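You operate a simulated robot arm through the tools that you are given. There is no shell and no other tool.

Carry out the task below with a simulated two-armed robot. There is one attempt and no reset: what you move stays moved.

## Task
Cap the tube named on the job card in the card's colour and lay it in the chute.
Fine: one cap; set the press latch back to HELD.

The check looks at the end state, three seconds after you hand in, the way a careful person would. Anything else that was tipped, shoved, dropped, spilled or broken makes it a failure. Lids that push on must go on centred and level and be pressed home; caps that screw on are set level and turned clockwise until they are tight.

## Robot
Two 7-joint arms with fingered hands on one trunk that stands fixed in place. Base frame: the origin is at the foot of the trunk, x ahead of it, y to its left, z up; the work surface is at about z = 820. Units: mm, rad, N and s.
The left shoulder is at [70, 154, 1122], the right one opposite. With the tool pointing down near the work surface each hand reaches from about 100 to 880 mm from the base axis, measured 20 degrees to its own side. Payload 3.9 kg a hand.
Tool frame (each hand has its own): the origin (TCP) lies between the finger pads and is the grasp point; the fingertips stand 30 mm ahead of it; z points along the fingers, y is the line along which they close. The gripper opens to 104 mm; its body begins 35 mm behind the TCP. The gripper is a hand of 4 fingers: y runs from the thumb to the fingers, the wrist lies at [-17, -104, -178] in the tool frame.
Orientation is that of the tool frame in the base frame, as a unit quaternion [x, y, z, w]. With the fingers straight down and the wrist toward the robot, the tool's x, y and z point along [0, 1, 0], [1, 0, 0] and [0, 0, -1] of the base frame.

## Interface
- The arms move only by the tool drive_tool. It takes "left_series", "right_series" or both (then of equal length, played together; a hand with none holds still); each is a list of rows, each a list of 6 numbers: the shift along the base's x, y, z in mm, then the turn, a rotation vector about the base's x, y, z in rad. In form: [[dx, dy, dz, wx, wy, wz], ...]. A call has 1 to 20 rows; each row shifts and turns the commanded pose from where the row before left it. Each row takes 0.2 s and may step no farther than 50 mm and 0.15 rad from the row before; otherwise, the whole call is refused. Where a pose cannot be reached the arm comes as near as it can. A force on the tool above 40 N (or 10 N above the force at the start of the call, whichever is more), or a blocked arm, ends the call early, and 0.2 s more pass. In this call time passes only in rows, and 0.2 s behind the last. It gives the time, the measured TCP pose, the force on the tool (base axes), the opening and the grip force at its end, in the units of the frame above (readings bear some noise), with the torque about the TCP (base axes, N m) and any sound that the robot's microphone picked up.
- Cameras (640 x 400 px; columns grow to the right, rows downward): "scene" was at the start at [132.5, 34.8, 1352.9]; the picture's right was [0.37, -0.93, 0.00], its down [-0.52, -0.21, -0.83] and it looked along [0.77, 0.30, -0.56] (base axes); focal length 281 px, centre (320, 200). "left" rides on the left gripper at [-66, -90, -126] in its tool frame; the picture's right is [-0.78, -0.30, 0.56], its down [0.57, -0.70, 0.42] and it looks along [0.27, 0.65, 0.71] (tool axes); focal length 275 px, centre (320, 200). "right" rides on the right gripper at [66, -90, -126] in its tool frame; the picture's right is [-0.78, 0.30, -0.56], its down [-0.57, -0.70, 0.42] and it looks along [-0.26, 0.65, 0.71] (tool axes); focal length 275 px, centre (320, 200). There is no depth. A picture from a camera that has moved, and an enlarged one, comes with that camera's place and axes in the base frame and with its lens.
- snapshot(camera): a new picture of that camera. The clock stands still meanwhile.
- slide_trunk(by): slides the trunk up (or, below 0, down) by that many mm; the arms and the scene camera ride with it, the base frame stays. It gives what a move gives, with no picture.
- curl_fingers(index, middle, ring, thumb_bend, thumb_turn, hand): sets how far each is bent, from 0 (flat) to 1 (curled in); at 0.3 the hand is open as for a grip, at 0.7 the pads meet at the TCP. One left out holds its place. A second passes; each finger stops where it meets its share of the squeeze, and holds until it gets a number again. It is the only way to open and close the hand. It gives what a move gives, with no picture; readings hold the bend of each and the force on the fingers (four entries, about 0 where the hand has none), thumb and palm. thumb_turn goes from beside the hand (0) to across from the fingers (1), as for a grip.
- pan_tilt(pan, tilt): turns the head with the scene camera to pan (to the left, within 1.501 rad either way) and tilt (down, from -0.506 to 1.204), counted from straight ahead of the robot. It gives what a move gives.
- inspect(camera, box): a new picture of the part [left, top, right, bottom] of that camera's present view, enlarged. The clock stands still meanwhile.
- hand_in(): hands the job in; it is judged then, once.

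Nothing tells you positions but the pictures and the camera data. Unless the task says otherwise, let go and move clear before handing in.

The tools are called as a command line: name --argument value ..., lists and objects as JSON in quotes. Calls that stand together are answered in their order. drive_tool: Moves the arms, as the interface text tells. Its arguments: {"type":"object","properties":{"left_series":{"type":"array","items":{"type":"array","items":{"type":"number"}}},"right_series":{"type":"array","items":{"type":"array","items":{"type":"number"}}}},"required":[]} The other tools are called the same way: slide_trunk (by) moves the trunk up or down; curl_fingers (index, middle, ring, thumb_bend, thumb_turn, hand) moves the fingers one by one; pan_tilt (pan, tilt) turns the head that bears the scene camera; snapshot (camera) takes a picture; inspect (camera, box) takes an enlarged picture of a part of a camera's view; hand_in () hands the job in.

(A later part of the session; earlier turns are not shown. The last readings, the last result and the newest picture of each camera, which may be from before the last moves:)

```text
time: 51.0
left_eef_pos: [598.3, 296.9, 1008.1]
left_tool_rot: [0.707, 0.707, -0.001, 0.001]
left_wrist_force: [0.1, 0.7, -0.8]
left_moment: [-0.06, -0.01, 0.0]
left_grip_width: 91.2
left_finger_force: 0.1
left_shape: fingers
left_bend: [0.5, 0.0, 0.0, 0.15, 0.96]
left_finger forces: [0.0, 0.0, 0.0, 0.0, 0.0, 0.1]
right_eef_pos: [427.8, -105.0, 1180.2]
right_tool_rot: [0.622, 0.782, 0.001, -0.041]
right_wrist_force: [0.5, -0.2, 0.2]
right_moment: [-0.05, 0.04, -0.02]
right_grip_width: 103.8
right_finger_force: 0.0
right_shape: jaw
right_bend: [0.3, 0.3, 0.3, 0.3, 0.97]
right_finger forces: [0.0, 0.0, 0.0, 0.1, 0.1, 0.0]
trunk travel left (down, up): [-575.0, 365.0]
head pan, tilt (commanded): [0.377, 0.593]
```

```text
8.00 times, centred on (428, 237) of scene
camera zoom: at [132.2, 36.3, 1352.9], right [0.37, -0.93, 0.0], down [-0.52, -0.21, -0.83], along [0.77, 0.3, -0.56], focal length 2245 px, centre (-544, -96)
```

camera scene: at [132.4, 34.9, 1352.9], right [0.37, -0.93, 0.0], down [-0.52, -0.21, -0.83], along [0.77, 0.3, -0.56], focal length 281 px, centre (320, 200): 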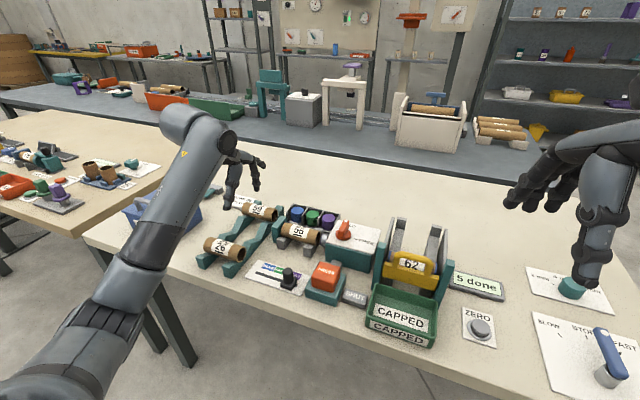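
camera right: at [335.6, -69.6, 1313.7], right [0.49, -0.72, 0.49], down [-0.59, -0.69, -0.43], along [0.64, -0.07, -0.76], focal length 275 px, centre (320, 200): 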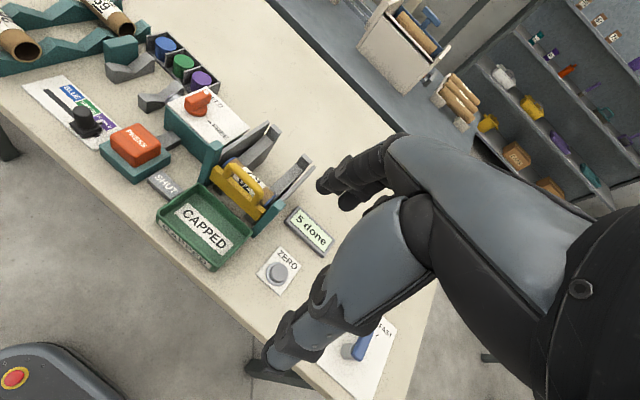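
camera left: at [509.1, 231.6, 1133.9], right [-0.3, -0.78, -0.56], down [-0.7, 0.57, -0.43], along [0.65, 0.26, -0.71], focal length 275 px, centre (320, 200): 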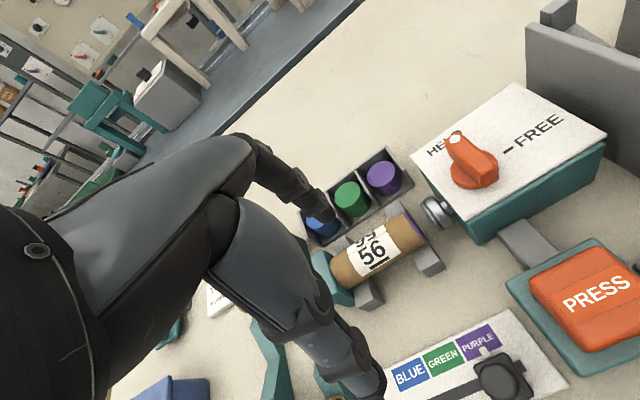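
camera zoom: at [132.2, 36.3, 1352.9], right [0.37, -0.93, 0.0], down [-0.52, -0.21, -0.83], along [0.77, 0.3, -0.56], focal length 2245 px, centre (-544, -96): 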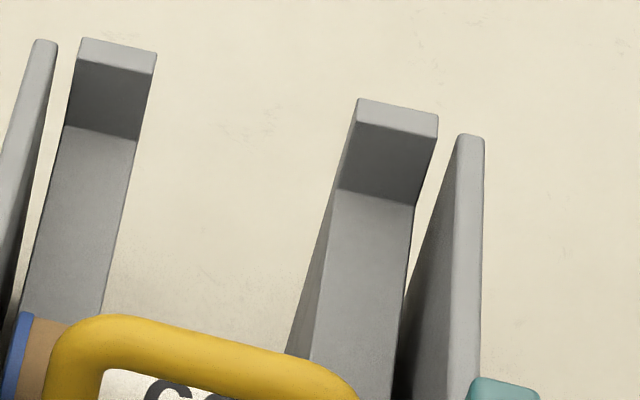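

The chute rails slope up at about 19° away from the robot, with tube 62 resting at the gate (axis near x≈607). I'll lay tube 56 on the rails behind it. First I'll shape the left hand for the tube and hover over the cradle again.

curl_fingers --hand "left" --index 0.48 --middle 0.48 --ring 0.0 --thumb_bend 0.46 --thumb_turn 1.0

drive_tool --left_series '[[27, -2, -20, 0, 0, 0], [27, -3, -25, 0, 0, 0]]'

inspect --camera "left" --box '[250, 150, 470, 370]'

inspect --camera "scene" --box '[260, 170, 370, 260]'

inspect --camera "right" --box '[90, 10, 218, 106]'

```text
time: 52.0
left_eef_pos: [598.8, 296.4, 1007.6]
left_tool_rot: [0.707, 0.707, 0.0, -0.001]
left_wrist_force: [0.0, -0.4, 0.6]
left_moment: [-0.02, 0.04, 0.02]
left_grip_width: 61.8
left_finger_force: 0.1
left_shape: fingers
left_bend: [0.48, 0.48, 0.0, 0.46, 0.99]
left_finger forces: [0.0, 0.1, 0.0, 0.0, 0.0, 0.0]
right_eef_pos: [427.6, -106.0, 1180.9]
right_tool_rot: [0.623, 0.781, 0.002, -0.042]
right_wrist_force: [0.1, 0.7, -0.5]
right_moment: [0.02, 0.04, 0.02]
right_grip_width: 104.0
right_finger_force: 0.1
right_shape: jaw
right_bend: [0.3, 0.3, 0.3, 0.3, 0.97]
right_finger forces: [0.0, 0.1, 0.1, 0.1, 0.0, 0.1]
trunk travel left (down, up): [-575.0, 365.0]
head pan, tilt (commanded): [0.377, 0.593]
```

```text
time: 52.6
left_eef_pos: [654.7, 288.9, 963.1]
left_tool_rot: [0.706, 0.708, 0.0, 0.0]
left_wrist_force: [0.4, 1.0, -0.1]
left_moment: [-0.01, -0.01, 0.04]
left_grip_width: 61.4
left_finger_force: 0.1
left_shape: fingers
left_bend: [0.48, 0.48, 0.0, 0.46, 0.99]
left_finger forces: [0.1, 0.1, 0.0, 0.0, 0.1, 0.0]
right_eef_pos: [429.6, -107.2, 1180.7]
right_tool_rot: [0.622, 0.781, 0.001, -0.042]
right_wrist_force: [0.6, -0.7, -0.2]
right_moment: [-0.02, 0.0, 0.0]
right_grip_width: 104.0
right_finger_force: 0.0
right_shape: jaw
right_bend: [0.3, 0.3, 0.3, 0.3, 0.97]
right_finger forces: [0.0, 0.0, 0.0, 0.0, 0.0, 0.0]
trunk travel left (down, up): [-575.0, 365.0]
head pan, tilt (commanded): [0.377, 0.593]
```

```text
1.82 times, centred on (360, 260) of left
camera zoom: at [563.0, 222.6, 1089.2], right [-0.3, -0.78, -0.56], down [-0.7, 0.57, -0.42], along [0.65, 0.27, -0.71], focal length 500 px, centre (247, 91)
```

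zoom: 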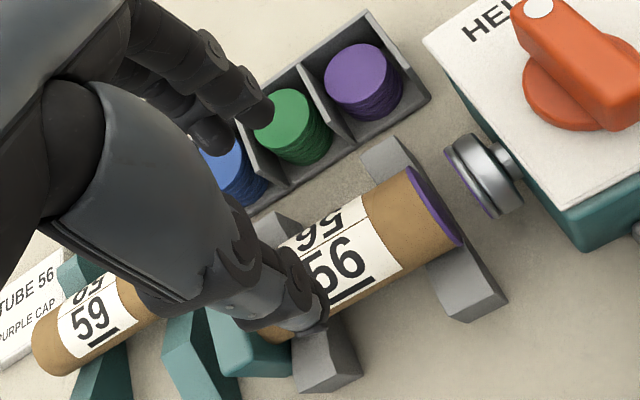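

```text
4.44 times, centred on (315, 215) of scene
camera zoom: at [133.4, 34.7, 1352.8], right [0.37, -0.93, 0.0], down [-0.52, -0.21, -0.83], along [0.77, 0.3, -0.56], focal length 1247 px, centre (342, 133)
```

zoom: 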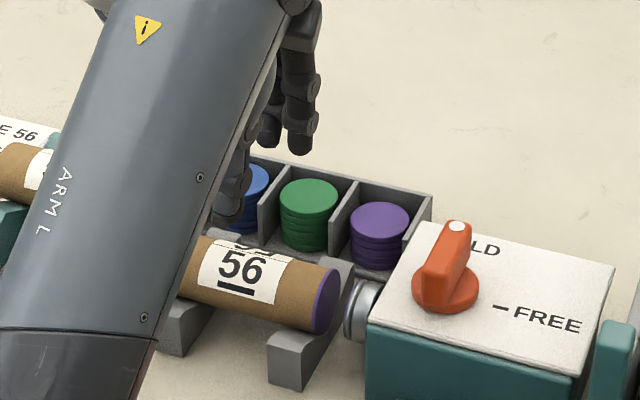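

```text
4.17 times, centred on (154, 58) of right
camera zoom: at [336.4, -70.6, 1313.5], right [0.49, -0.72, 0.49], down [-0.58, -0.69, -0.43], along [0.64, -0.07, -0.76], focal length 1147 px, centre (1012, 792)
```

zoom: 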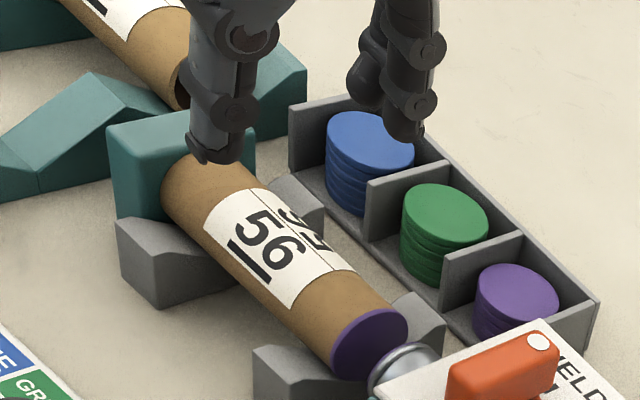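

The hand is above the capped tube. I'll shift 4 mm left and 2 mm nearer, descend around it, and grip.

drive_tool --left_series '[[-2, 4, -20, 0, 0, 0], [0, 0, -30, 0, 0, 0], [0, 0, -25, 0, 0, 0]]'

inspect --camera "right" --box '[90, 10, 218, 106]'

inspect --camera "left" --box '[250, 130, 470, 350]'

```text
time: 53.4
left_eef_pos: [649.1, 293.2, 888.7]
left_tool_rot: [0.707, 0.707, 0.001, 0.001]
left_wrist_force: [-0.4, -0.2, -0.6]
left_moment: [-0.04, 0.02, 0.0]
left_grip_width: 61.4
left_finger_force: 0.1
left_shape: fingers
left_bend: [0.48, 0.48, 0.0, 0.46, 0.99]
left_finger forces: [0.0, 0.0, 0.0, 0.0, 0.0, 0.1]
right_eef_pos: [428.5, -107.3, 1181.0]
right_tool_rot: [0.623, 0.782, 0.002, -0.041]
right_wrist_force: [-0.4, 0.0, 0.0]
right_moment: [-0.01, 0.03, -0.03]
right_grip_width: 104.0
right_finger_force: 0.1
right_shape: jaw
right_bend: [0.3, 0.3, 0.3, 0.3, 0.97]
right_finger forces: [0.0, 0.0, 0.1, 0.0, 0.0, 0.1]
trunk travel left (down, up): [-575.0, 365.0]
head pan, tilt (commanded): [0.377, 0.593]
```

```text
4.17 times, centred on (154, 58) of right
camera zoom: at [335.5, -70.4, 1313.8], right [0.49, -0.72, 0.49], down [-0.58, -0.69, -0.43], along [0.64, -0.07, -0.76], focal length 1147 px, centre (1012, 792)
```

zoom: 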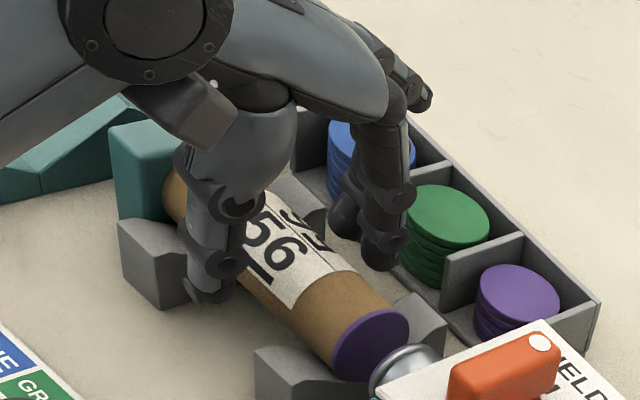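

```text
1.82 times, centred on (360, 240) of left
camera zoom: at [560.0, 227.4, 1014.7], right [-0.3, -0.78, -0.56], down [-0.7, 0.57, -0.42], along [0.65, 0.27, -0.71], focal length 500 px, centre (247, 127)
```

zoom: 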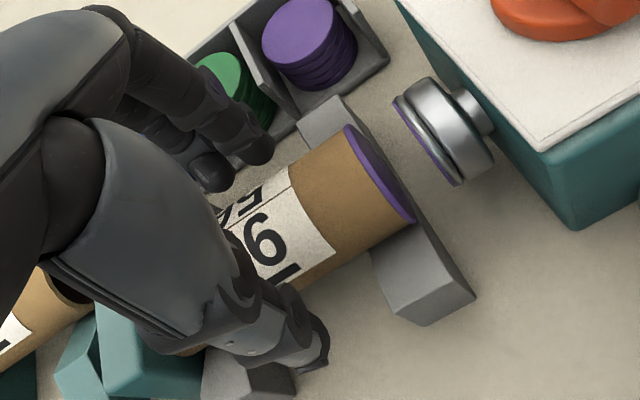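

drive_tool --left_series '[[0, 0, -8, 0, 0, 0], [0, 0, -7, 0, 0, 0]]'

curl_fingers --hand "left" --index 0.66 --middle 0.66 --thumb_bend 0.66

inspect --camera "right" --box '[90, 10, 218, 106]'

```text
time: 54.0
left_eef_pos: [650.6, 291.7, 873.1]
left_tool_rot: [0.706, 0.708, 0.0, 0.0]
left_wrist_force: [0.6, -0.9, 1.0]
left_moment: [0.02, -0.02, -0.02]
left_grip_width: 61.5
left_finger_force: 0.2
left_shape: fingers
left_bend: [0.48, 0.48, 0.0, 0.46, 0.99]
left_finger forces: [0.0, 0.0, 0.0, 0.0, 0.0, 0.1]
right_eef_pos: [428.7, -106.5, 1181.4]
right_tool_rot: [0.622, 0.782, 0.002, -0.042]
right_wrist_force: [0.0, 0.5, 0.3]
right_moment: [-0.03, 0.02, 0.02]
right_grip_width: 104.1
right_finger_force: 0.1
right_shape: jaw
right_bend: [0.3, 0.3, 0.3, 0.3, 0.97]
right_finger forces: [0.0, 0.1, 0.0, 0.0, 0.0, 0.0]
trunk travel left (down, up): [-575.0, 365.0]
head pan, tilt (commanded): [0.377, 0.593]
```

```text
time: 55.0
left_eef_pos: [651.3, 291.1, 871.5]
left_tool_rot: [0.707, 0.707, 0.0, 0.0]
left_wrist_force: [-0.2, -1.8, 0.3]
left_moment: [0.0, 0.01, 0.0]
left_grip_width: 35.4
left_finger_force: 11.1
left_shape: fingers
left_bend: [0.59, 0.6, 0.0, 0.57, 1.0]
left_finger forces: [5.7, 5.0, 0.1, 0.1, 10.7, 0.0]
right_eef_pos: [429.2, -106.9, 1181.7]
right_tool_rot: [0.623, 0.781, 0.002, -0.042]
right_wrist_force: [0.6, -0.2, 0.1]
right_moment: [-0.01, -0.03, -0.01]
right_grip_width: 103.9
right_finger_force: 0.1
right_shape: jaw
right_bend: [0.3, 0.3, 0.3, 0.3, 0.97]
right_finger forces: [0.1, 0.0, 0.0, 0.0, 0.1, 0.0]
trunk travel left (down, up): [-575.0, 365.0]
head pan, tilt (commanded): [0.377, 0.593]
```

```text
4.17 times, centred on (154, 58) of right
camera zoom: at [335.6, -70.8, 1313.7], right [0.49, -0.72, 0.49], down [-0.58, -0.69, -0.43], along [0.64, -0.07, -0.76], focal length 1147 px, centre (1012, 792)
```

zoom: 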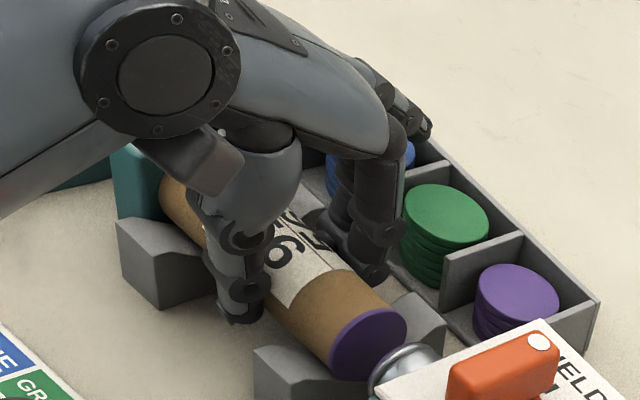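

The tube is gripped firmly. I'll lift it straight up high, and move the right arm a bit further right so the arms stay well apart.

drive_tool --left_series '[[0, 0, 15, 0, 0, 0], [0, 0, 35, 0, 0, 0], [0, 0, 45, 0, 0, 0], [0, 0, 45, 0, 0, 0], [0, 0, 30, 0, 0, 0]]' --right_series '[[0, -20, 0, 0, 0, 0], [0, -25, 0, 0, 0, 0], [0, -25, 0, 0, 0, 0], [0, -25, 0, 0, 0, 0], [0, -15, 0, 0, 0, 0]]'

snapshot --camera "scene"

inspect --camera "left" --box '[250, 130, 470, 350]'

snapshot --camera "right"

```text
time: 56.2
left_eef_pos: [649.0, 290.3, 1041.9]
left_tool_rot: [0.707, 0.707, -0.001, 0.0]
left_wrist_force: [0.4, 0.1, -0.8]
left_moment: [-0.01, -0.04, 0.03]
left_grip_width: 34.7
left_finger_force: 10.3
left_shape: fingers
left_bend: [0.59, 0.61, 0.0, 0.57, 1.0]
left_finger forces: [5.3, 5.1, 0.0, 0.1, 10.5, 0.0]
right_eef_pos: [427.7, -217.4, 1180.8]
right_tool_rot: [0.622, 0.782, 0.002, -0.041]
right_wrist_force: [-0.1, 0.2, 0.9]
right_moment: [0.0, 0.01, 0.01]
right_grip_width: 103.7
right_finger_force: 0.0
right_shape: jaw
right_bend: [0.3, 0.3, 0.3, 0.3, 0.97]
right_finger forces: [0.0, 0.1, 0.0, 0.0, 0.0, 0.0]
trunk travel left (down, up): [-575.0, 365.0]
head pan, tilt (commanded): [0.377, 0.593]
```

```text
taken
camera scene: at [132.2, 34.0, 1352.9], right [0.37, -0.93, 0.0], down [-0.52, -0.21, -0.83], along [0.77, 0.3, -0.56], focal length 281 px, centre (320, 200)
```

scene: 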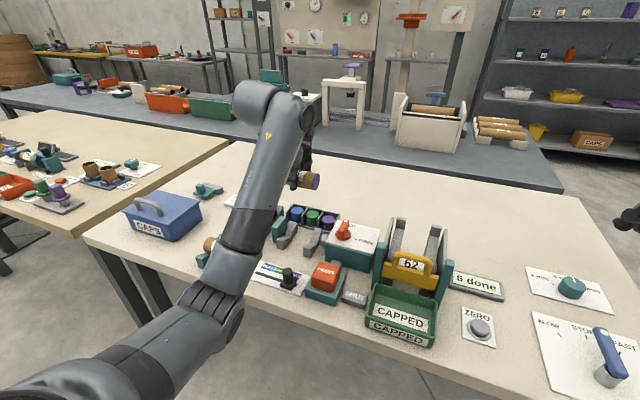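

```text
1.82 times, centred on (360, 240) of left
camera zoom: at [560.7, 224.1, 1169.1], right [-0.3, -0.78, -0.56], down [-0.7, 0.57, -0.42], along [0.65, 0.27, -0.71], focal length 500 px, centre (247, 127)
```

zoom: 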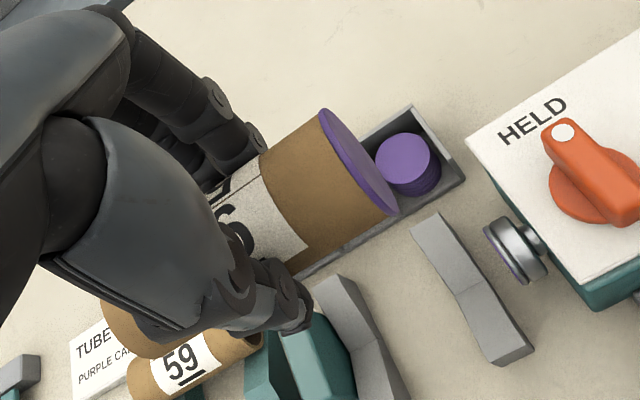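

```text
taken
camera right: at [334.0, -180.8, 1314.2], right [0.49, -0.72, 0.49], down [-0.58, -0.69, -0.43], along [0.65, -0.07, -0.76], focal length 275 px, centre (320, 200)
```

right: 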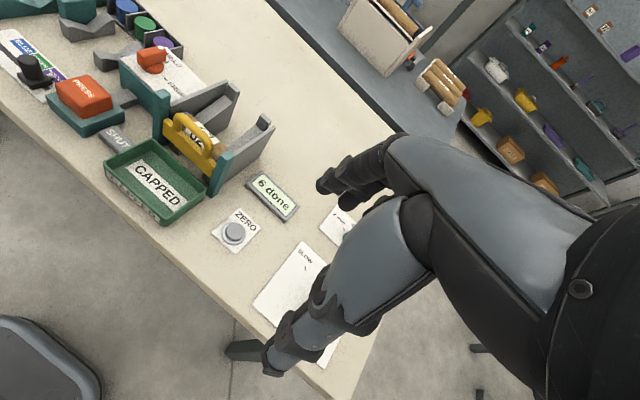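

The tube is capped and secure in the hand. I'll carry it at height over to above the chute's upper part.

drive_tool --left_series '[[4, -36, 0, 0, 0, 0], [4, -36, 0, 0, 0, 0], [4, -36, 0, 0, 0, 0], [4, -36, 0, 0, 0, 0], [4, -36, 0, 0, 0, 0], [4, -36, 0, 0, 0, 0], [4, -36, 0, 0, 0, 0], [3, -36, 0, 0, 0, 0]]'

snapshot --camera "left"

inspect --camera "scene" --box '[340, 130, 500, 290]'

inspect --camera "right" --box '[80, 20, 320, 220]'

```text
time: 58.0
left_eef_pos: [682.9, 0.9, 1042.4]
left_tool_rot: [0.708, 0.706, 0.0, -0.001]
left_wrist_force: [0.4, -0.2, -0.4]
left_moment: [0.01, 0.01, 0.0]
left_grip_width: 35.2
left_finger_force: 10.2
left_shape: fingers
left_bend: [0.59, 0.61, 0.0, 0.57, 1.0]
left_finger forces: [5.2, 4.9, 0.0, 0.1, 10.4, 0.1]
right_eef_pos: [426.7, -218.4, 1181.1]
right_tool_rot: [0.623, 0.781, 0.002, -0.042]
right_wrist_force: [0.0, -1.4, 0.0]
right_moment: [0.0, -0.02, 0.04]
right_grip_width: 103.8
right_finger_force: 0.0
right_shape: jaw
right_bend: [0.3, 0.3, 0.3, 0.3, 0.97]
right_finger forces: [0.1, 0.0, 0.0, 0.0, 0.0, 0.0]
trunk travel left (down, up): [-575.0, 365.0]
head pan, tilt (commanded): [0.377, 0.593]
```

```text
taken
camera left: at [592.4, -65.9, 1168.8], right [-0.3, -0.78, -0.56], down [-0.7, 0.57, -0.42], along [0.65, 0.27, -0.71], focal length 275 px, centre (320, 200)
```

left: 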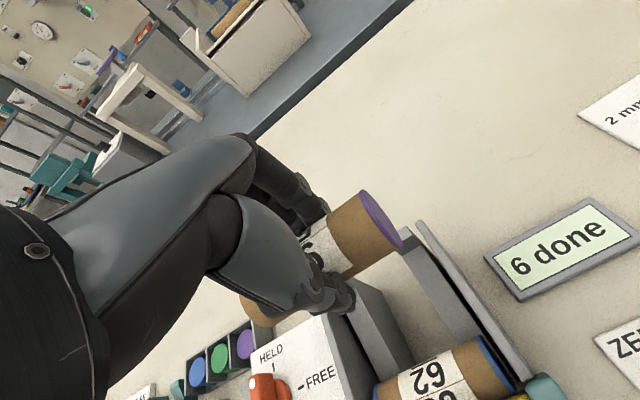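

```text
2.50 times, centred on (420, 210) of scene
camera zoom: at [132.4, 32.7, 1352.9], right [0.37, -0.93, 0.0], down [-0.52, -0.2, -0.83], along [0.77, 0.31, -0.56], focal length 702 px, centre (70, 175)
```

zoom: 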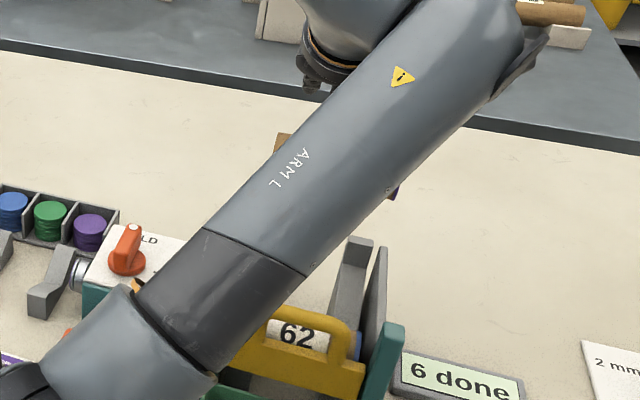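

```text
2.00 times, centred on (200, 120) of right
camera zoom: at [334.4, -181.9, 1313.9], right [0.49, -0.72, 0.49], down [-0.58, -0.69, -0.43], along [0.64, -0.07, -0.76], focal length 551 px, centre (560, 360)
```

zoom: 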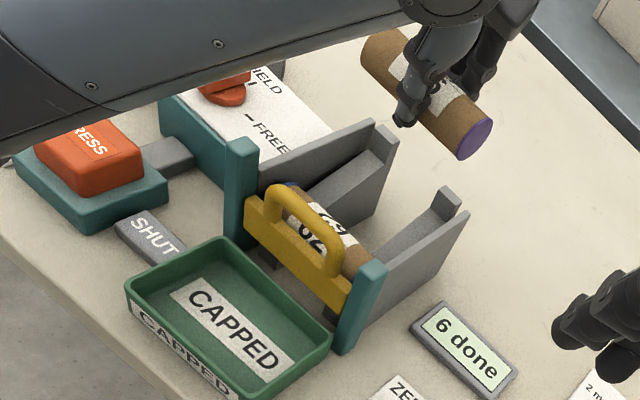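

The right camera gives a clear side view of the tube over the chute. I'll zoom in on the left camera to align the tube with the rails and walls.

inspect --camera "left" --box '[290, 170, 560, 400]'

inspect --camera "right" --box '[190, 20, 350, 170]'

```text
1.74 times, centred on (425, 285) of left
camera zoom: at [592.4, -65.9, 1168.8], right [-0.3, -0.78, -0.56], down [-0.7, 0.57, -0.42], along [0.65, 0.27, -0.71], focal length 479 px, centre (137, 52)
```

zoom: 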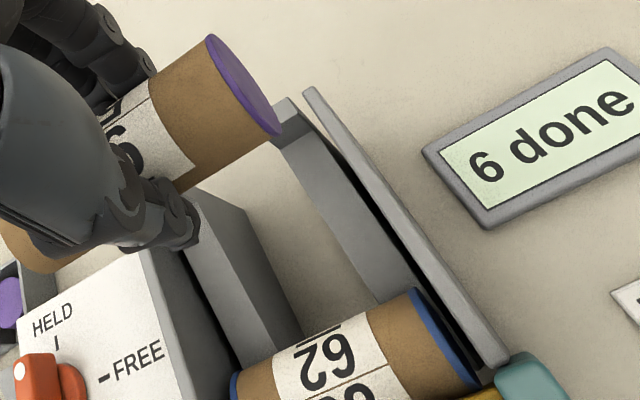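

```text
2.67 times, centred on (270, 95) of right
camera zoom: at [334.4, -181.9, 1313.9], right [0.49, -0.72, 0.49], down [-0.58, -0.69, -0.43], along [0.64, -0.07, -0.76], focal length 734 px, centre (453, 480)
```

zoom: 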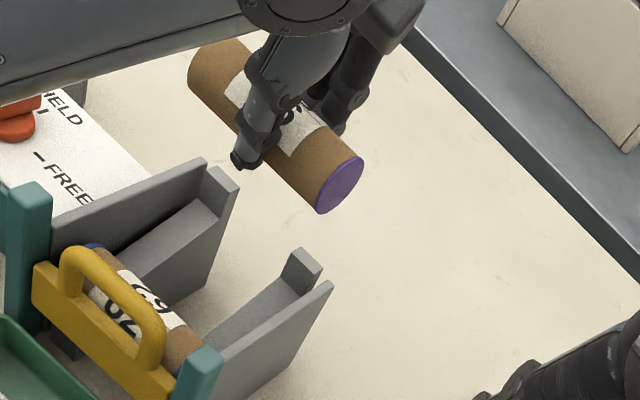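

Our tube lines up end for end with tube 62. I'll shift 3 mm left for finger clearance to the right rail and 8 mm nearer the robot, then descend partway and look again.

drive_tool --left_series '[[-8, 3, -10, 0, 0, 0], [0, 0, -30, 0, 0, 0], [0, 0, -30, 0, 0, 0], [0, 0, -15, 0, 0, 0]]'

inspect --camera "left" --box '[270, 150, 540, 380]'

inspect --camera "right" --box '[170, 20, 330, 170]'

```text
time: 59.0
left_eef_pos: [674.4, 6.7, 957.5]
left_tool_rot: [0.706, 0.708, 0.0, 0.0]
left_wrist_force: [-0.1, 0.4, 0.2]
left_moment: [0.0, -0.03, 0.03]
left_grip_width: 35.2
left_finger_force: 10.8
left_shape: fingers
left_bend: [0.59, 0.61, 0.0, 0.57, 1.0]
left_finger forces: [5.3, 5.0, 0.0, 0.0, 10.3, 0.0]
right_eef_pos: [427.6, -215.6, 1181.5]
right_tool_rot: [0.623, 0.781, 0.002, -0.042]
right_wrist_force: [-0.7, -0.7, -0.3]
right_moment: [0.02, 0.02, -0.02]
right_grip_width: 104.2
right_finger_force: 0.0
right_shape: jaw
right_bend: [0.3, 0.3, 0.3, 0.3, 0.97]
right_finger forces: [0.1, 0.0, 0.1, 0.0, 0.1, 0.0]
trunk travel left (down, up): [-575.0, 365.0]
head pan, tilt (commanded): [0.377, 0.593]
```

```text
1.74 times, centred on (405, 265) of left
camera zoom: at [584.9, -59.7, 1083.5], right [-0.3, -0.78, -0.56], down [-0.7, 0.57, -0.42], along [0.65, 0.27, -0.71], focal length 479 px, centre (172, 87)
```

zoom: 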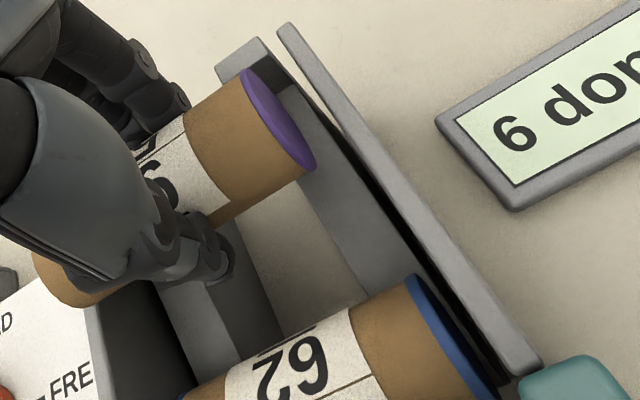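

```text
2.67 times, centred on (250, 95) of right
camera zoom: at [334.6, -180.3, 1314.1], right [0.49, -0.72, 0.49], down [-0.58, -0.69, -0.43], along [0.64, -0.07, -0.76], focal length 734 px, centre (507, 480)
```

zoom: 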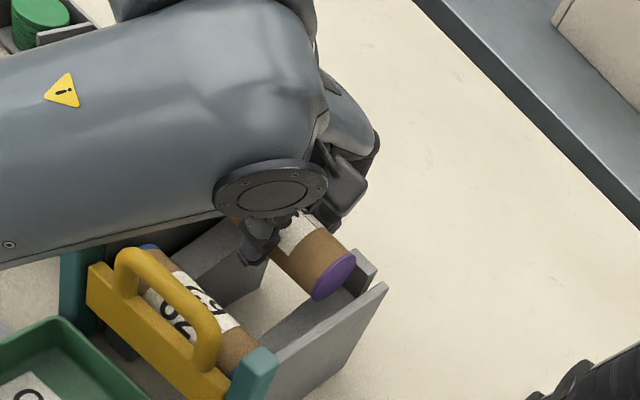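

inspect --camera "left" --box '[270, 270, 400, 390]'

inspect --camera "left" --box '[390, 160, 500, 260]'

inspect --camera "right" --box '[220, 80, 330, 160]'

```text
3.33 times, centred on (335, 330) of left
camera zoom: at [584.9, -59.7, 1083.5], right [-0.3, -0.78, -0.56], down [-0.7, 0.57, -0.42], along [0.65, 0.27, -0.71], focal length 918 px, centre (270, -233)
```

zoom: 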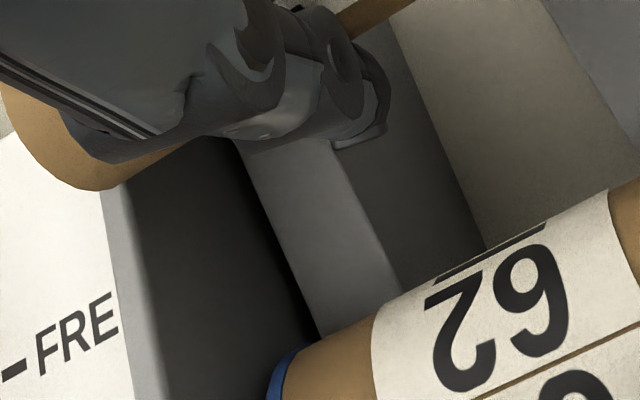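

```text
4.00 times, centred on (445, 210) of left
camera zoom: at [584.9, -59.7, 1083.5], right [-0.3, -0.78, -0.56], down [-0.7, 0.57, -0.42], along [0.65, 0.27, -0.71], focal length 1101 px, centre (-180, 160)
```

zoom: 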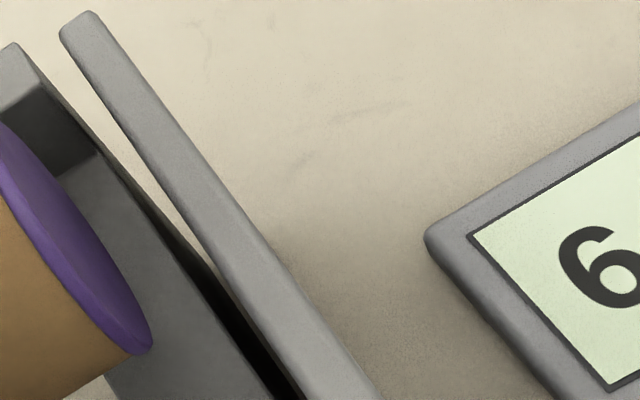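

```text
5.00 times, centred on (275, 120) of right
camera zoom: at [334.6, -180.3, 1314.1], right [0.49, -0.72, 0.49], down [-0.58, -0.69, -0.43], along [0.64, -0.07, -0.76], focal length 1376 px, centre (545, 600)
```

zoom: 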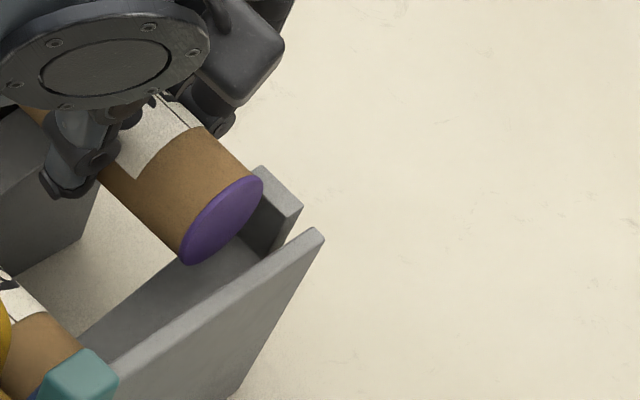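

The tube's bottom is already slightly below the wall tops with no contact force, so it fits between the walls. I'll keep lowering in small steps and watch the forces.

drive_tool --left_series '[[0, -1, -4, 0, 0, 0], [0, 0, -4, 0, 0, 0]]'

inspect --camera "left" --box '[270, 270, 400, 390]'

inspect --camera "right" --box '[200, 80, 310, 160]'

```text
time: 59.6
left_eef_pos: [673.7, 4.7, 949.9]
left_tool_rot: [0.707, 0.707, 0.0, 0.0]
left_wrist_force: [0.8, -0.5, -0.6]
left_moment: [-0.01, 0.01, -0.02]
left_grip_width: 35.1
left_finger_force: 10.2
left_shape: fingers
left_bend: [0.59, 0.61, 0.0, 0.57, 1.0]
left_finger forces: [5.3, 5.0, 0.0, 0.0, 10.4, 0.0]
right_eef_pos: [427.0, -215.7, 1180.5]
right_tool_rot: [0.623, 0.781, 0.002, -0.042]
right_wrist_force: [-0.5, 0.8, 0.4]
right_moment: [0.01, -0.05, 0.0]
right_grip_width: 103.9
right_finger_force: 0.0
right_shape: jaw
right_bend: [0.3, 0.3, 0.3, 0.3, 0.97]
right_finger forces: [0.1, 0.0, 0.0, 0.0, 0.0, 0.1]
trunk travel left (down, up): [-575.0, 365.0]
head pan, tilt (commanded): [0.377, 0.593]
```

```text
3.33 times, centred on (335, 330) of left
camera zoom: at [584.4, -61.0, 1075.5], right [-0.3, -0.78, -0.56], down [-0.7, 0.57, -0.42], along [0.65, 0.27, -0.71], focal length 918 px, centre (270, -233)
```

zoom: 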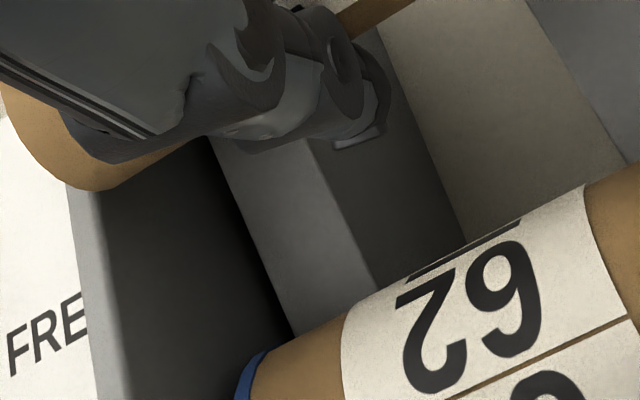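

```text
5.00 times, centred on (255, 120) of right
camera zoom: at [334.7, -180.2, 1314.1], right [0.49, -0.72, 0.49], down [-0.58, -0.69, -0.43], along [0.64, -0.07, -0.76], focal length 1376 px, centre (645, 600)
```

zoom: 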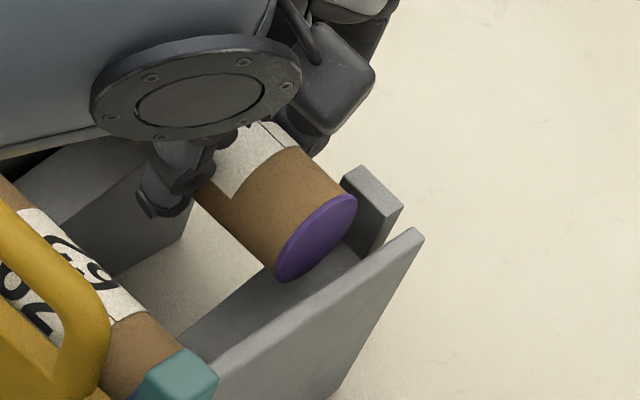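

No contact yet. Continuing down in small steps with a slight shift to the right.

drive_tool --left_series '[[0, -1, -4, 0, 0, 0], [0, 0, -4, 0, 0, 0]]'

inspect --camera "right" --box '[200, 80, 310, 160]'

```text
time: 60.2
left_eef_pos: [675.0, 3.9, 941.0]
left_tool_rot: [0.706, 0.708, 0.0, 0.0]
left_wrist_force: [0.1, -0.1, -0.3]
left_moment: [-0.01, 0.04, 0.01]
left_grip_width: 35.0
left_finger_force: 10.1
left_shape: fingers
left_bend: [0.59, 0.61, 0.0, 0.57, 1.0]
left_finger forces: [5.2, 4.9, 0.0, 0.0, 10.3, 0.0]
right_eef_pos: [427.6, -215.7, 1182.2]
right_tool_rot: [0.622, 0.782, 0.003, -0.042]
right_wrist_force: [0.1, -0.1, 0.3]
right_moment: [0.0, 0.0, 0.0]
right_grip_width: 103.7
right_finger_force: 0.1
right_shape: jaw
right_bend: [0.3, 0.3, 0.3, 0.3, 0.97]
right_finger forces: [0.0, 0.0, 0.0, 0.0, 0.0, 0.0]
trunk travel left (down, up): [-575.0, 365.0]
head pan, tilt (commanded): [0.377, 0.593]
```

```text
5.00 times, centred on (255, 120) of right
camera zoom: at [334.7, -180.1, 1314.1], right [0.49, -0.72, 0.49], down [-0.58, -0.69, -0.43], along [0.64, -0.07, -0.76], focal length 1376 px, centre (645, 600)
```

zoom: 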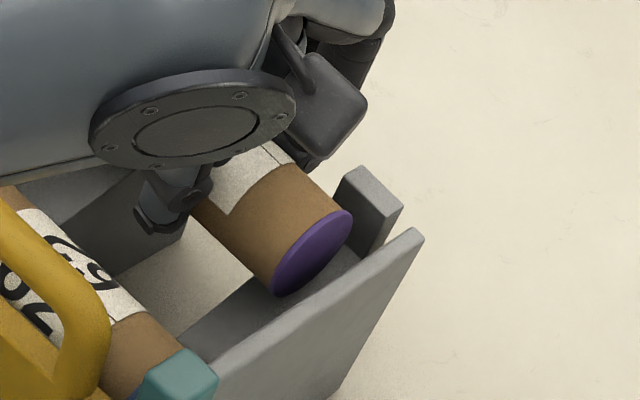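

drive_tool --left_series '[[0, 0, -3, 0, 0, 0], [0, 0, -3, 0, 0, 0]]'

drive_tool --left_series '[[0, 0, -2, 0, 0, 0]]'

```text
time: 60.8
left_eef_pos: [675.3, 6.4, 934.3]
left_tool_rot: [0.706, 0.708, 0.0, -0.001]
left_wrist_force: [0.1, 0.0, 0.3]
left_moment: [0.02, -0.02, 0.01]
left_grip_width: 35.1
left_finger_force: 10.2
left_shape: fingers
left_bend: [0.59, 0.61, 0.0, 0.57, 1.0]
left_finger forces: [5.3, 5.0, 0.0, 0.1, 10.3, 0.0]
right_eef_pos: [426.6, -216.2, 1181.5]
right_tool_rot: [0.623, 0.781, 0.002, -0.041]
right_wrist_force: [1.2, 0.0, 0.2]
right_moment: [-0.03, 0.02, -0.01]
right_grip_width: 104.1
right_finger_force: 0.1
right_shape: jaw
right_bend: [0.3, 0.3, 0.3, 0.3, 0.97]
right_finger forces: [0.1, 0.0, 0.0, 0.1, 0.0, 0.1]
trunk travel left (down, up): [-575.0, 365.0]
head pan, tilt (commanded): [0.377, 0.593]
```

```text
time: 61.2
left_eef_pos: [674.6, 5.1, 932.0]
left_tool_rot: [0.708, 0.707, 0.0, 0.0]
left_wrist_force: [-0.8, -0.5, 0.1]
left_moment: [-0.02, 0.03, 0.01]
left_grip_width: 35.0
left_finger_force: 10.0
left_shape: fingers
left_bend: [0.59, 0.61, 0.0, 0.57, 1.0]
left_finger forces: [5.4, 4.9, 0.0, 0.0, 10.3, 0.0]
right_eef_pos: [428.3, -217.0, 1181.5]
right_tool_rot: [0.622, 0.782, 0.002, -0.042]
right_wrist_force: [-0.1, 0.0, 0.3]
right_moment: [-0.04, 0.0, -0.02]
right_grip_width: 104.1
right_finger_force: 0.0
right_shape: jaw
right_bend: [0.3, 0.3, 0.3, 0.3, 0.97]
right_finger forces: [0.1, 0.0, 0.0, 0.1, 0.0, 0.0]
trunk travel left (down, up): [-575.0, 365.0]
head pan, tilt (commanded): [0.377, 0.593]
```

drive_tool --left_series '[[0, 0, -2, 0, 0, 0]]'

drive_tool --left_series '[[0, 0, -2, 0, 0, 0]]'

inspect --camera "right" --box '[200, 80, 310, 160]'

inspect --camera "left" --box '[270, 150, 540, 380]'

```text
time: 61.6
left_eef_pos: [674.2, 5.2, 931.1]
left_tool_rot: [0.707, 0.707, 0.001, 0.001]
left_wrist_force: [0.0, -0.3, 1.4]
left_moment: [-0.01, -0.07, 0.0]
left_grip_width: 35.0
left_finger_force: 10.4
left_shape: fingers
left_bend: [0.59, 0.61, 0.0, 0.57, 1.0]
left_finger forces: [5.3, 4.6, 0.0, 0.0, 10.4, 0.0]
right_eef_pos: [427.2, -216.1, 1180.4]
right_tool_rot: [0.622, 0.782, 0.002, -0.041]
right_wrist_force: [0.3, 0.4, -0.6]
right_moment: [0.01, 0.04, -0.02]
right_grip_width: 103.9
right_finger_force: 0.1
right_shape: jaw
right_bend: [0.3, 0.3, 0.3, 0.3, 0.97]
right_finger forces: [0.0, 0.0, 0.0, 0.0, 0.1, 0.0]
trunk travel left (down, up): [-575.0, 365.0]
head pan, tilt (commanded): [0.377, 0.593]
```

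```text
time: 62.0
left_eef_pos: [673.6, 4.5, 930.5]
left_tool_rot: [0.707, 0.707, 0.001, 0.001]
left_wrist_force: [-0.7, -0.3, 5.7]
left_moment: [-0.01, -0.03, 0.01]
left_grip_width: 34.6
left_finger_force: 9.7
left_shape: fingers
left_bend: [0.6, 0.61, 0.0, 0.57, 1.0]
left_finger forces: [4.8, 4.2, 0.1, 0.1, 10.7, 0.0]
right_eef_pos: [427.0, -216.1, 1181.4]
right_tool_rot: [0.623, 0.781, 0.002, -0.043]
right_wrist_force: [0.2, 0.6, -0.5]
right_moment: [0.02, 0.0, -0.04]
right_grip_width: 104.3
right_finger_force: 0.0
right_shape: jaw
right_bend: [0.3, 0.3, 0.3, 0.3, 0.97]
right_finger forces: [0.0, 0.0, 0.0, 0.0, 0.0, 0.0]
trunk travel left (down, up): [-575.0, 365.0]
head pan, tilt (commanded): [0.377, 0.593]
```

```text
5.00 times, centred on (255, 120) of right
camera zoom: at [333.4, -180.3, 1314.6], right [0.49, -0.72, 0.49], down [-0.58, -0.69, -0.43], along [0.65, -0.07, -0.76], focal length 1376 px, centre (645, 600)
```

zoom: 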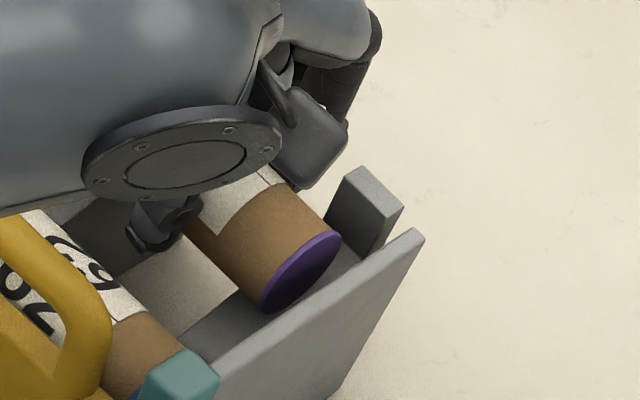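

```text
1.74 times, centred on (405, 265) of left
camera zoom: at [583.5, -61.3, 1056.2], right [-0.29, -0.78, -0.56], down [-0.7, 0.57, -0.43], along [0.65, 0.27, -0.71], focal length 479 px, centre (172, 87)
```

zoom: 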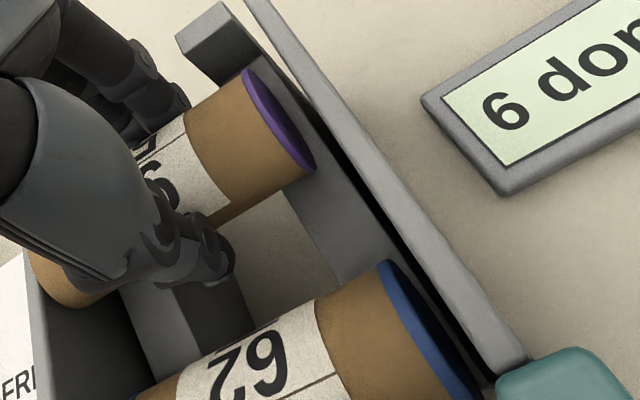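

The tube touches both rails (about 6 N upward, no moment), aligned parallel to tube 62. I'll ease off the load, open the upslope fingers first so it leans on the thumb, then let the thumb back off gently.

drive_tool --left_series '[[0, 0, 2, 0, 0, 0]]'

curl_fingers --hand "left" --index 0.53 --middle 0.53

inspect --camera "right" --box '[200, 80, 310, 160]'

inspect --camera "left" --box '[270, 150, 540, 380]'

```text
time: 62.4
left_eef_pos: [673.9, 4.5, 930.0]
left_tool_rot: [0.707, 0.707, -0.001, 0.0]
left_wrist_force: [-0.3, 0.4, 1.8]
left_moment: [0.03, 0.0, 0.01]
left_grip_width: 34.9
left_finger_force: 10.6
left_shape: fingers
left_bend: [0.6, 0.61, 0.0, 0.57, 1.0]
left_finger forces: [5.3, 5.0, 0.0, 0.1, 10.9, 0.1]
right_eef_pos: [428.2, -216.9, 1181.2]
right_tool_rot: [0.623, 0.781, 0.002, -0.042]
right_wrist_force: [0.1, -1.4, 0.0]
right_moment: [0.01, 0.04, 0.0]
right_grip_width: 103.9
right_finger_force: 0.0
right_shape: jaw
right_bend: [0.3, 0.3, 0.3, 0.3, 0.97]
right_finger forces: [0.0, 0.0, 0.1, 0.0, 0.1, 0.0]
trunk travel left (down, up): [-575.0, 365.0]
head pan, tilt (commanded): [0.377, 0.593]
```

```text
time: 63.4
left_eef_pos: [674.2, 3.8, 931.1]
left_tool_rot: [0.707, 0.707, 0.0, 0.0]
left_wrist_force: [-2.1, 0.5, 1.9]
left_moment: [-0.02, 0.03, 0.0]
left_grip_width: 36.3
left_finger_force: 2.6
left_shape: fingers
left_bend: [0.52, 0.53, 0.0, 0.63, 1.0]
left_finger forces: [1.8, 0.3, 0.0, 0.0, 3.2, 0.1]
right_eef_pos: [427.1, -216.7, 1181.1]
right_tool_rot: [0.623, 0.781, 0.003, -0.042]
right_wrist_force: [0.2, 0.0, 0.4]
right_moment: [0.03, -0.01, 0.0]
right_grip_width: 103.7
right_finger_force: 0.2
right_shape: jaw
right_bend: [0.3, 0.3, 0.3, 0.3, 0.97]
right_finger forces: [0.1, 0.1, 0.0, 0.0, 0.1, 0.0]
trunk travel left (down, up): [-575.0, 365.0]
head pan, tilt (commanded): [0.377, 0.593]
```

```text
5.00 times, centred on (255, 120) of right
camera zoom: at [334.0, -180.2, 1314.3], right [0.49, -0.72, 0.49], down [-0.58, -0.69, -0.43], along [0.64, -0.07, -0.76], focal length 1376 px, centre (645, 600)
```

zoom: 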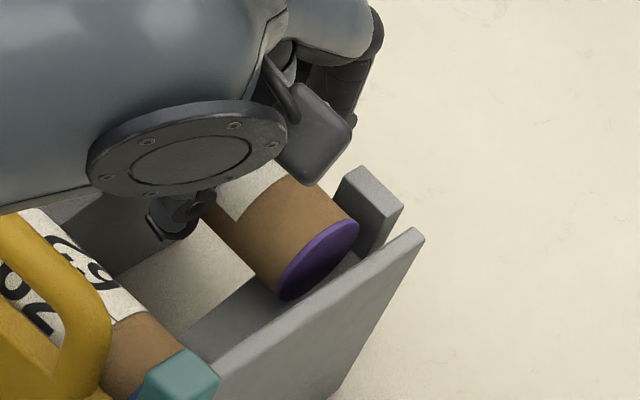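

```text
1.74 times, centred on (405, 265) of left
camera zoom: at [584.1, -61.7, 1057.4], right [-0.3, -0.78, -0.56], down [-0.7, 0.57, -0.42], along [0.65, 0.27, -0.71], focal length 479 px, centre (172, 87)
```

zoom: 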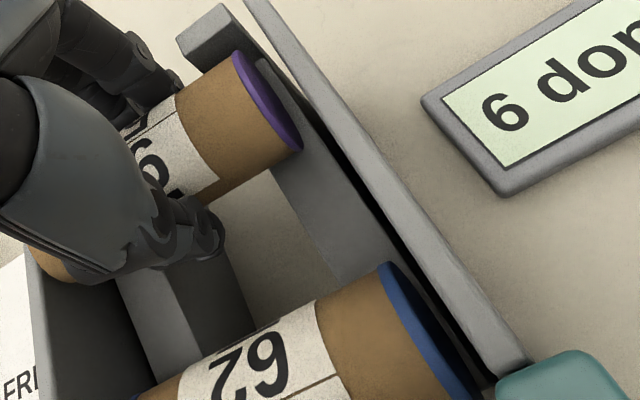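

The thumb nudged the tube slightly upslope as the fingers opened. I'll now open the thumb gradually so the tube follows it down.

curl_fingers --hand "left" --index 0.48 --middle 0.48 --thumb_bend 0.56

inspect --camera "left" --box '[270, 150, 540, 380]'

inspect --camera "right" --box '[190, 80, 300, 160]'

```text
time: 64.4
left_eef_pos: [674.7, 4.8, 931.4]
left_tool_rot: [0.707, 0.707, 0.0, 0.0]
left_wrist_force: [0.0, -0.5, -0.2]
left_moment: [0.0, -0.02, 0.0]
left_grip_width: 48.5
left_finger_force: 0.2
left_shape: fingers
left_bend: [0.48, 0.48, 0.0, 0.56, 1.0]
left_finger forces: [0.0, 0.0, 0.0, 0.0, 0.1, 0.0]
right_eef_pos: [427.9, -216.5, 1180.9]
right_tool_rot: [0.622, 0.782, 0.003, -0.042]
right_wrist_force: [0.5, 0.9, -0.5]
right_moment: [0.02, -0.04, 0.02]
right_grip_width: 104.0
right_finger_force: 0.0
right_shape: jaw
right_bend: [0.3, 0.3, 0.3, 0.3, 0.97]
right_finger forces: [0.0, 0.0, 0.0, 0.0, 0.0, 0.0]
trunk travel left (down, up): [-575.0, 365.0]
head pan, tilt (commanded): [0.377, 0.593]
```

```text
1.74 times, centred on (405, 265) of left
camera zoom: at [584.5, -61.6, 1057.1], right [-0.3, -0.78, -0.56], down [-0.7, 0.57, -0.42], along [0.65, 0.27, -0.71], focal length 479 px, centre (172, 87)
```

zoom: 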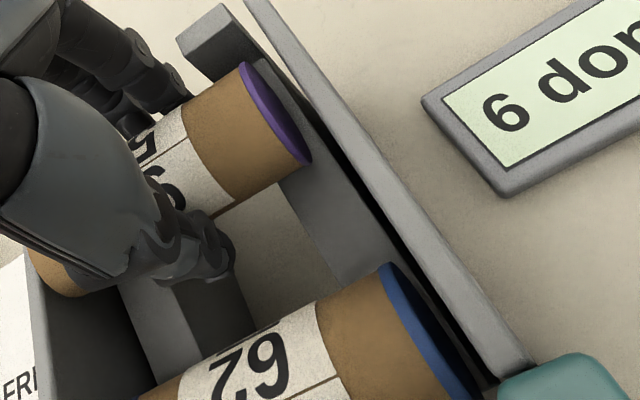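

```text
5.00 times, centred on (245, 120) of right
camera zoom: at [334.5, -180.2, 1314.1], right [0.49, -0.72, 0.49], down [-0.58, -0.69, -0.43], along [0.64, -0.07, -0.76], focal length 1376 px, centre (695, 600)
```

zoom: 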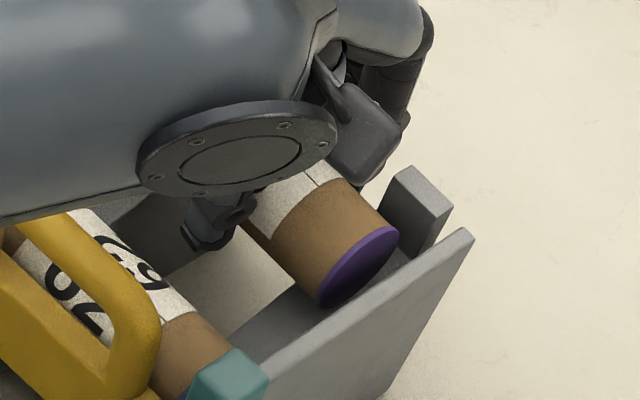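

curl_fingers --hand "left" --index 0.45 --middle 0.45 --thumb_bend 0.51

inspect --camera "left" --box '[270, 150, 540, 380]'

inspect --camera "right" --box '[190, 80, 300, 160]'

```text
time: 65.4
left_eef_pos: [673.4, 4.1, 930.8]
left_tool_rot: [0.707, 0.707, 0.001, 0.0]
left_wrist_force: [-1.0, 0.0, -0.2]
left_moment: [0.01, -0.01, 0.01]
left_grip_width: 58.7
left_finger_force: 0.1
left_shape: fingers
left_bend: [0.45, 0.45, 0.0, 0.51, 1.0]
left_finger forces: [0.0, 0.0, 0.0, 0.0, 0.1, 0.0]
right_eef_pos: [427.6, -215.9, 1180.9]
right_tool_rot: [0.623, 0.781, 0.003, -0.042]
right_wrist_force: [-0.5, -0.2, -0.2]
right_moment: [0.01, 0.03, 0.01]
right_grip_width: 103.9
right_finger_force: 0.2
right_shape: jaw
right_bend: [0.3, 0.3, 0.3, 0.3, 0.97]
right_finger forces: [0.0, 0.1, 0.0, 0.0, 0.0, 0.1]
trunk travel left (down, up): [-575.0, 365.0]
head pan, tilt (commanded): [0.377, 0.593]
```

```text
1.74 times, centred on (405, 265) of left
camera zoom: at [584.5, -61.7, 1057.1], right [-0.3, -0.78, -0.56], down [-0.7, 0.57, -0.42], along [0.65, 0.27, -0.71], focal length 479 px, centre (172, 87)
```

zoom: 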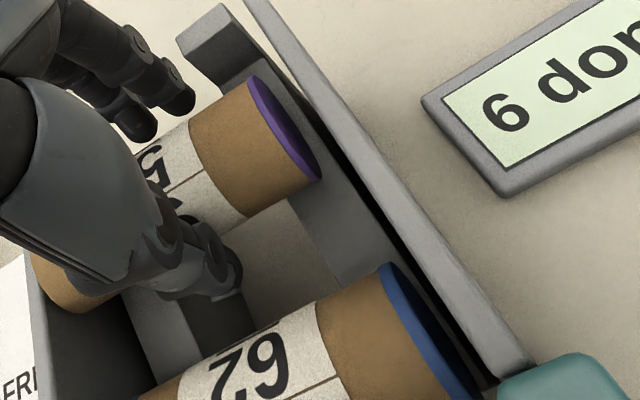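

```text
5.00 times, centred on (245, 120) of right
camera zoom: at [334.6, -180.2, 1314.1], right [0.49, -0.72, 0.49], down [-0.58, -0.69, -0.43], along [0.64, -0.07, -0.76], focal length 1376 px, centre (695, 600)
```

zoom: 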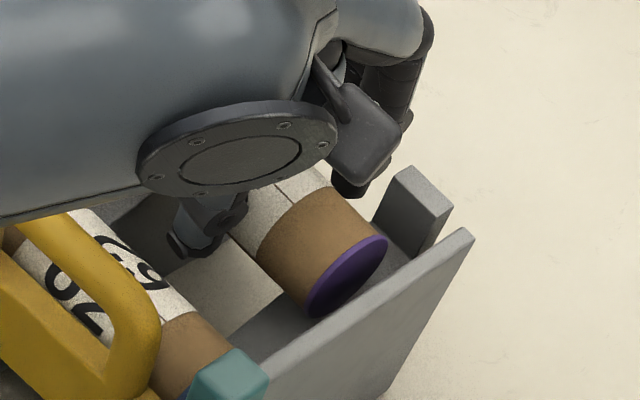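

The tube is following the thumb gently down the rails. I'll move the hand a few millimetres further downslope, then lift it slowly out so the tube settles against tube 62.

drive_tool --left_series '[[-3, 0, 0, 0, 0, 0], [-3, 0, 0, 0, 0, 0]]'

inspect --camera "left" --box '[270, 150, 540, 380]'

```text
time: 66.0
left_eef_pos: [667.4, 5.3, 930.6]
left_tool_rot: [0.707, 0.707, 0.0, -0.001]
left_wrist_force: [0.6, -0.2, 0.8]
left_moment: [-0.04, -0.02, -0.01]
left_grip_width: 58.6
left_finger_force: 0.1
left_shape: fingers
left_bend: [0.45, 0.45, 0.0, 0.51, 1.0]
left_finger forces: [0.0, 0.0, 0.1, 0.1, 0.0, 0.1]
right_eef_pos: [428.0, -217.2, 1180.4]
right_tool_rot: [0.623, 0.781, 0.002, -0.042]
right_wrist_force: [-0.2, -0.6, 0.7]
right_moment: [-0.01, 0.01, 0.03]
right_grip_width: 104.1
right_finger_force: 0.1
right_shape: jaw
right_bend: [0.3, 0.3, 0.3, 0.3, 0.97]
right_finger forces: [0.0, 0.0, 0.1, 0.0, 0.0, 0.1]
trunk travel left (down, up): [-575.0, 365.0]
head pan, tilt (commanded): [0.377, 0.593]
```

```text
1.74 times, centred on (405, 265) of left
camera zoom: at [578.0, -61.5, 1057.2], right [-0.3, -0.78, -0.56], down [-0.7, 0.57, -0.42], along [0.65, 0.27, -0.71], focal length 479 px, centre (172, 87)
```

zoom: 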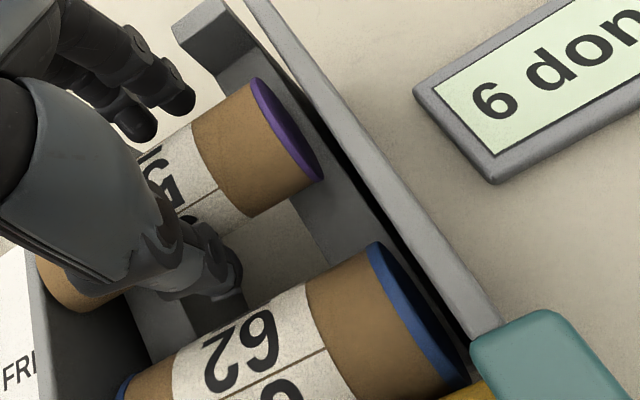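

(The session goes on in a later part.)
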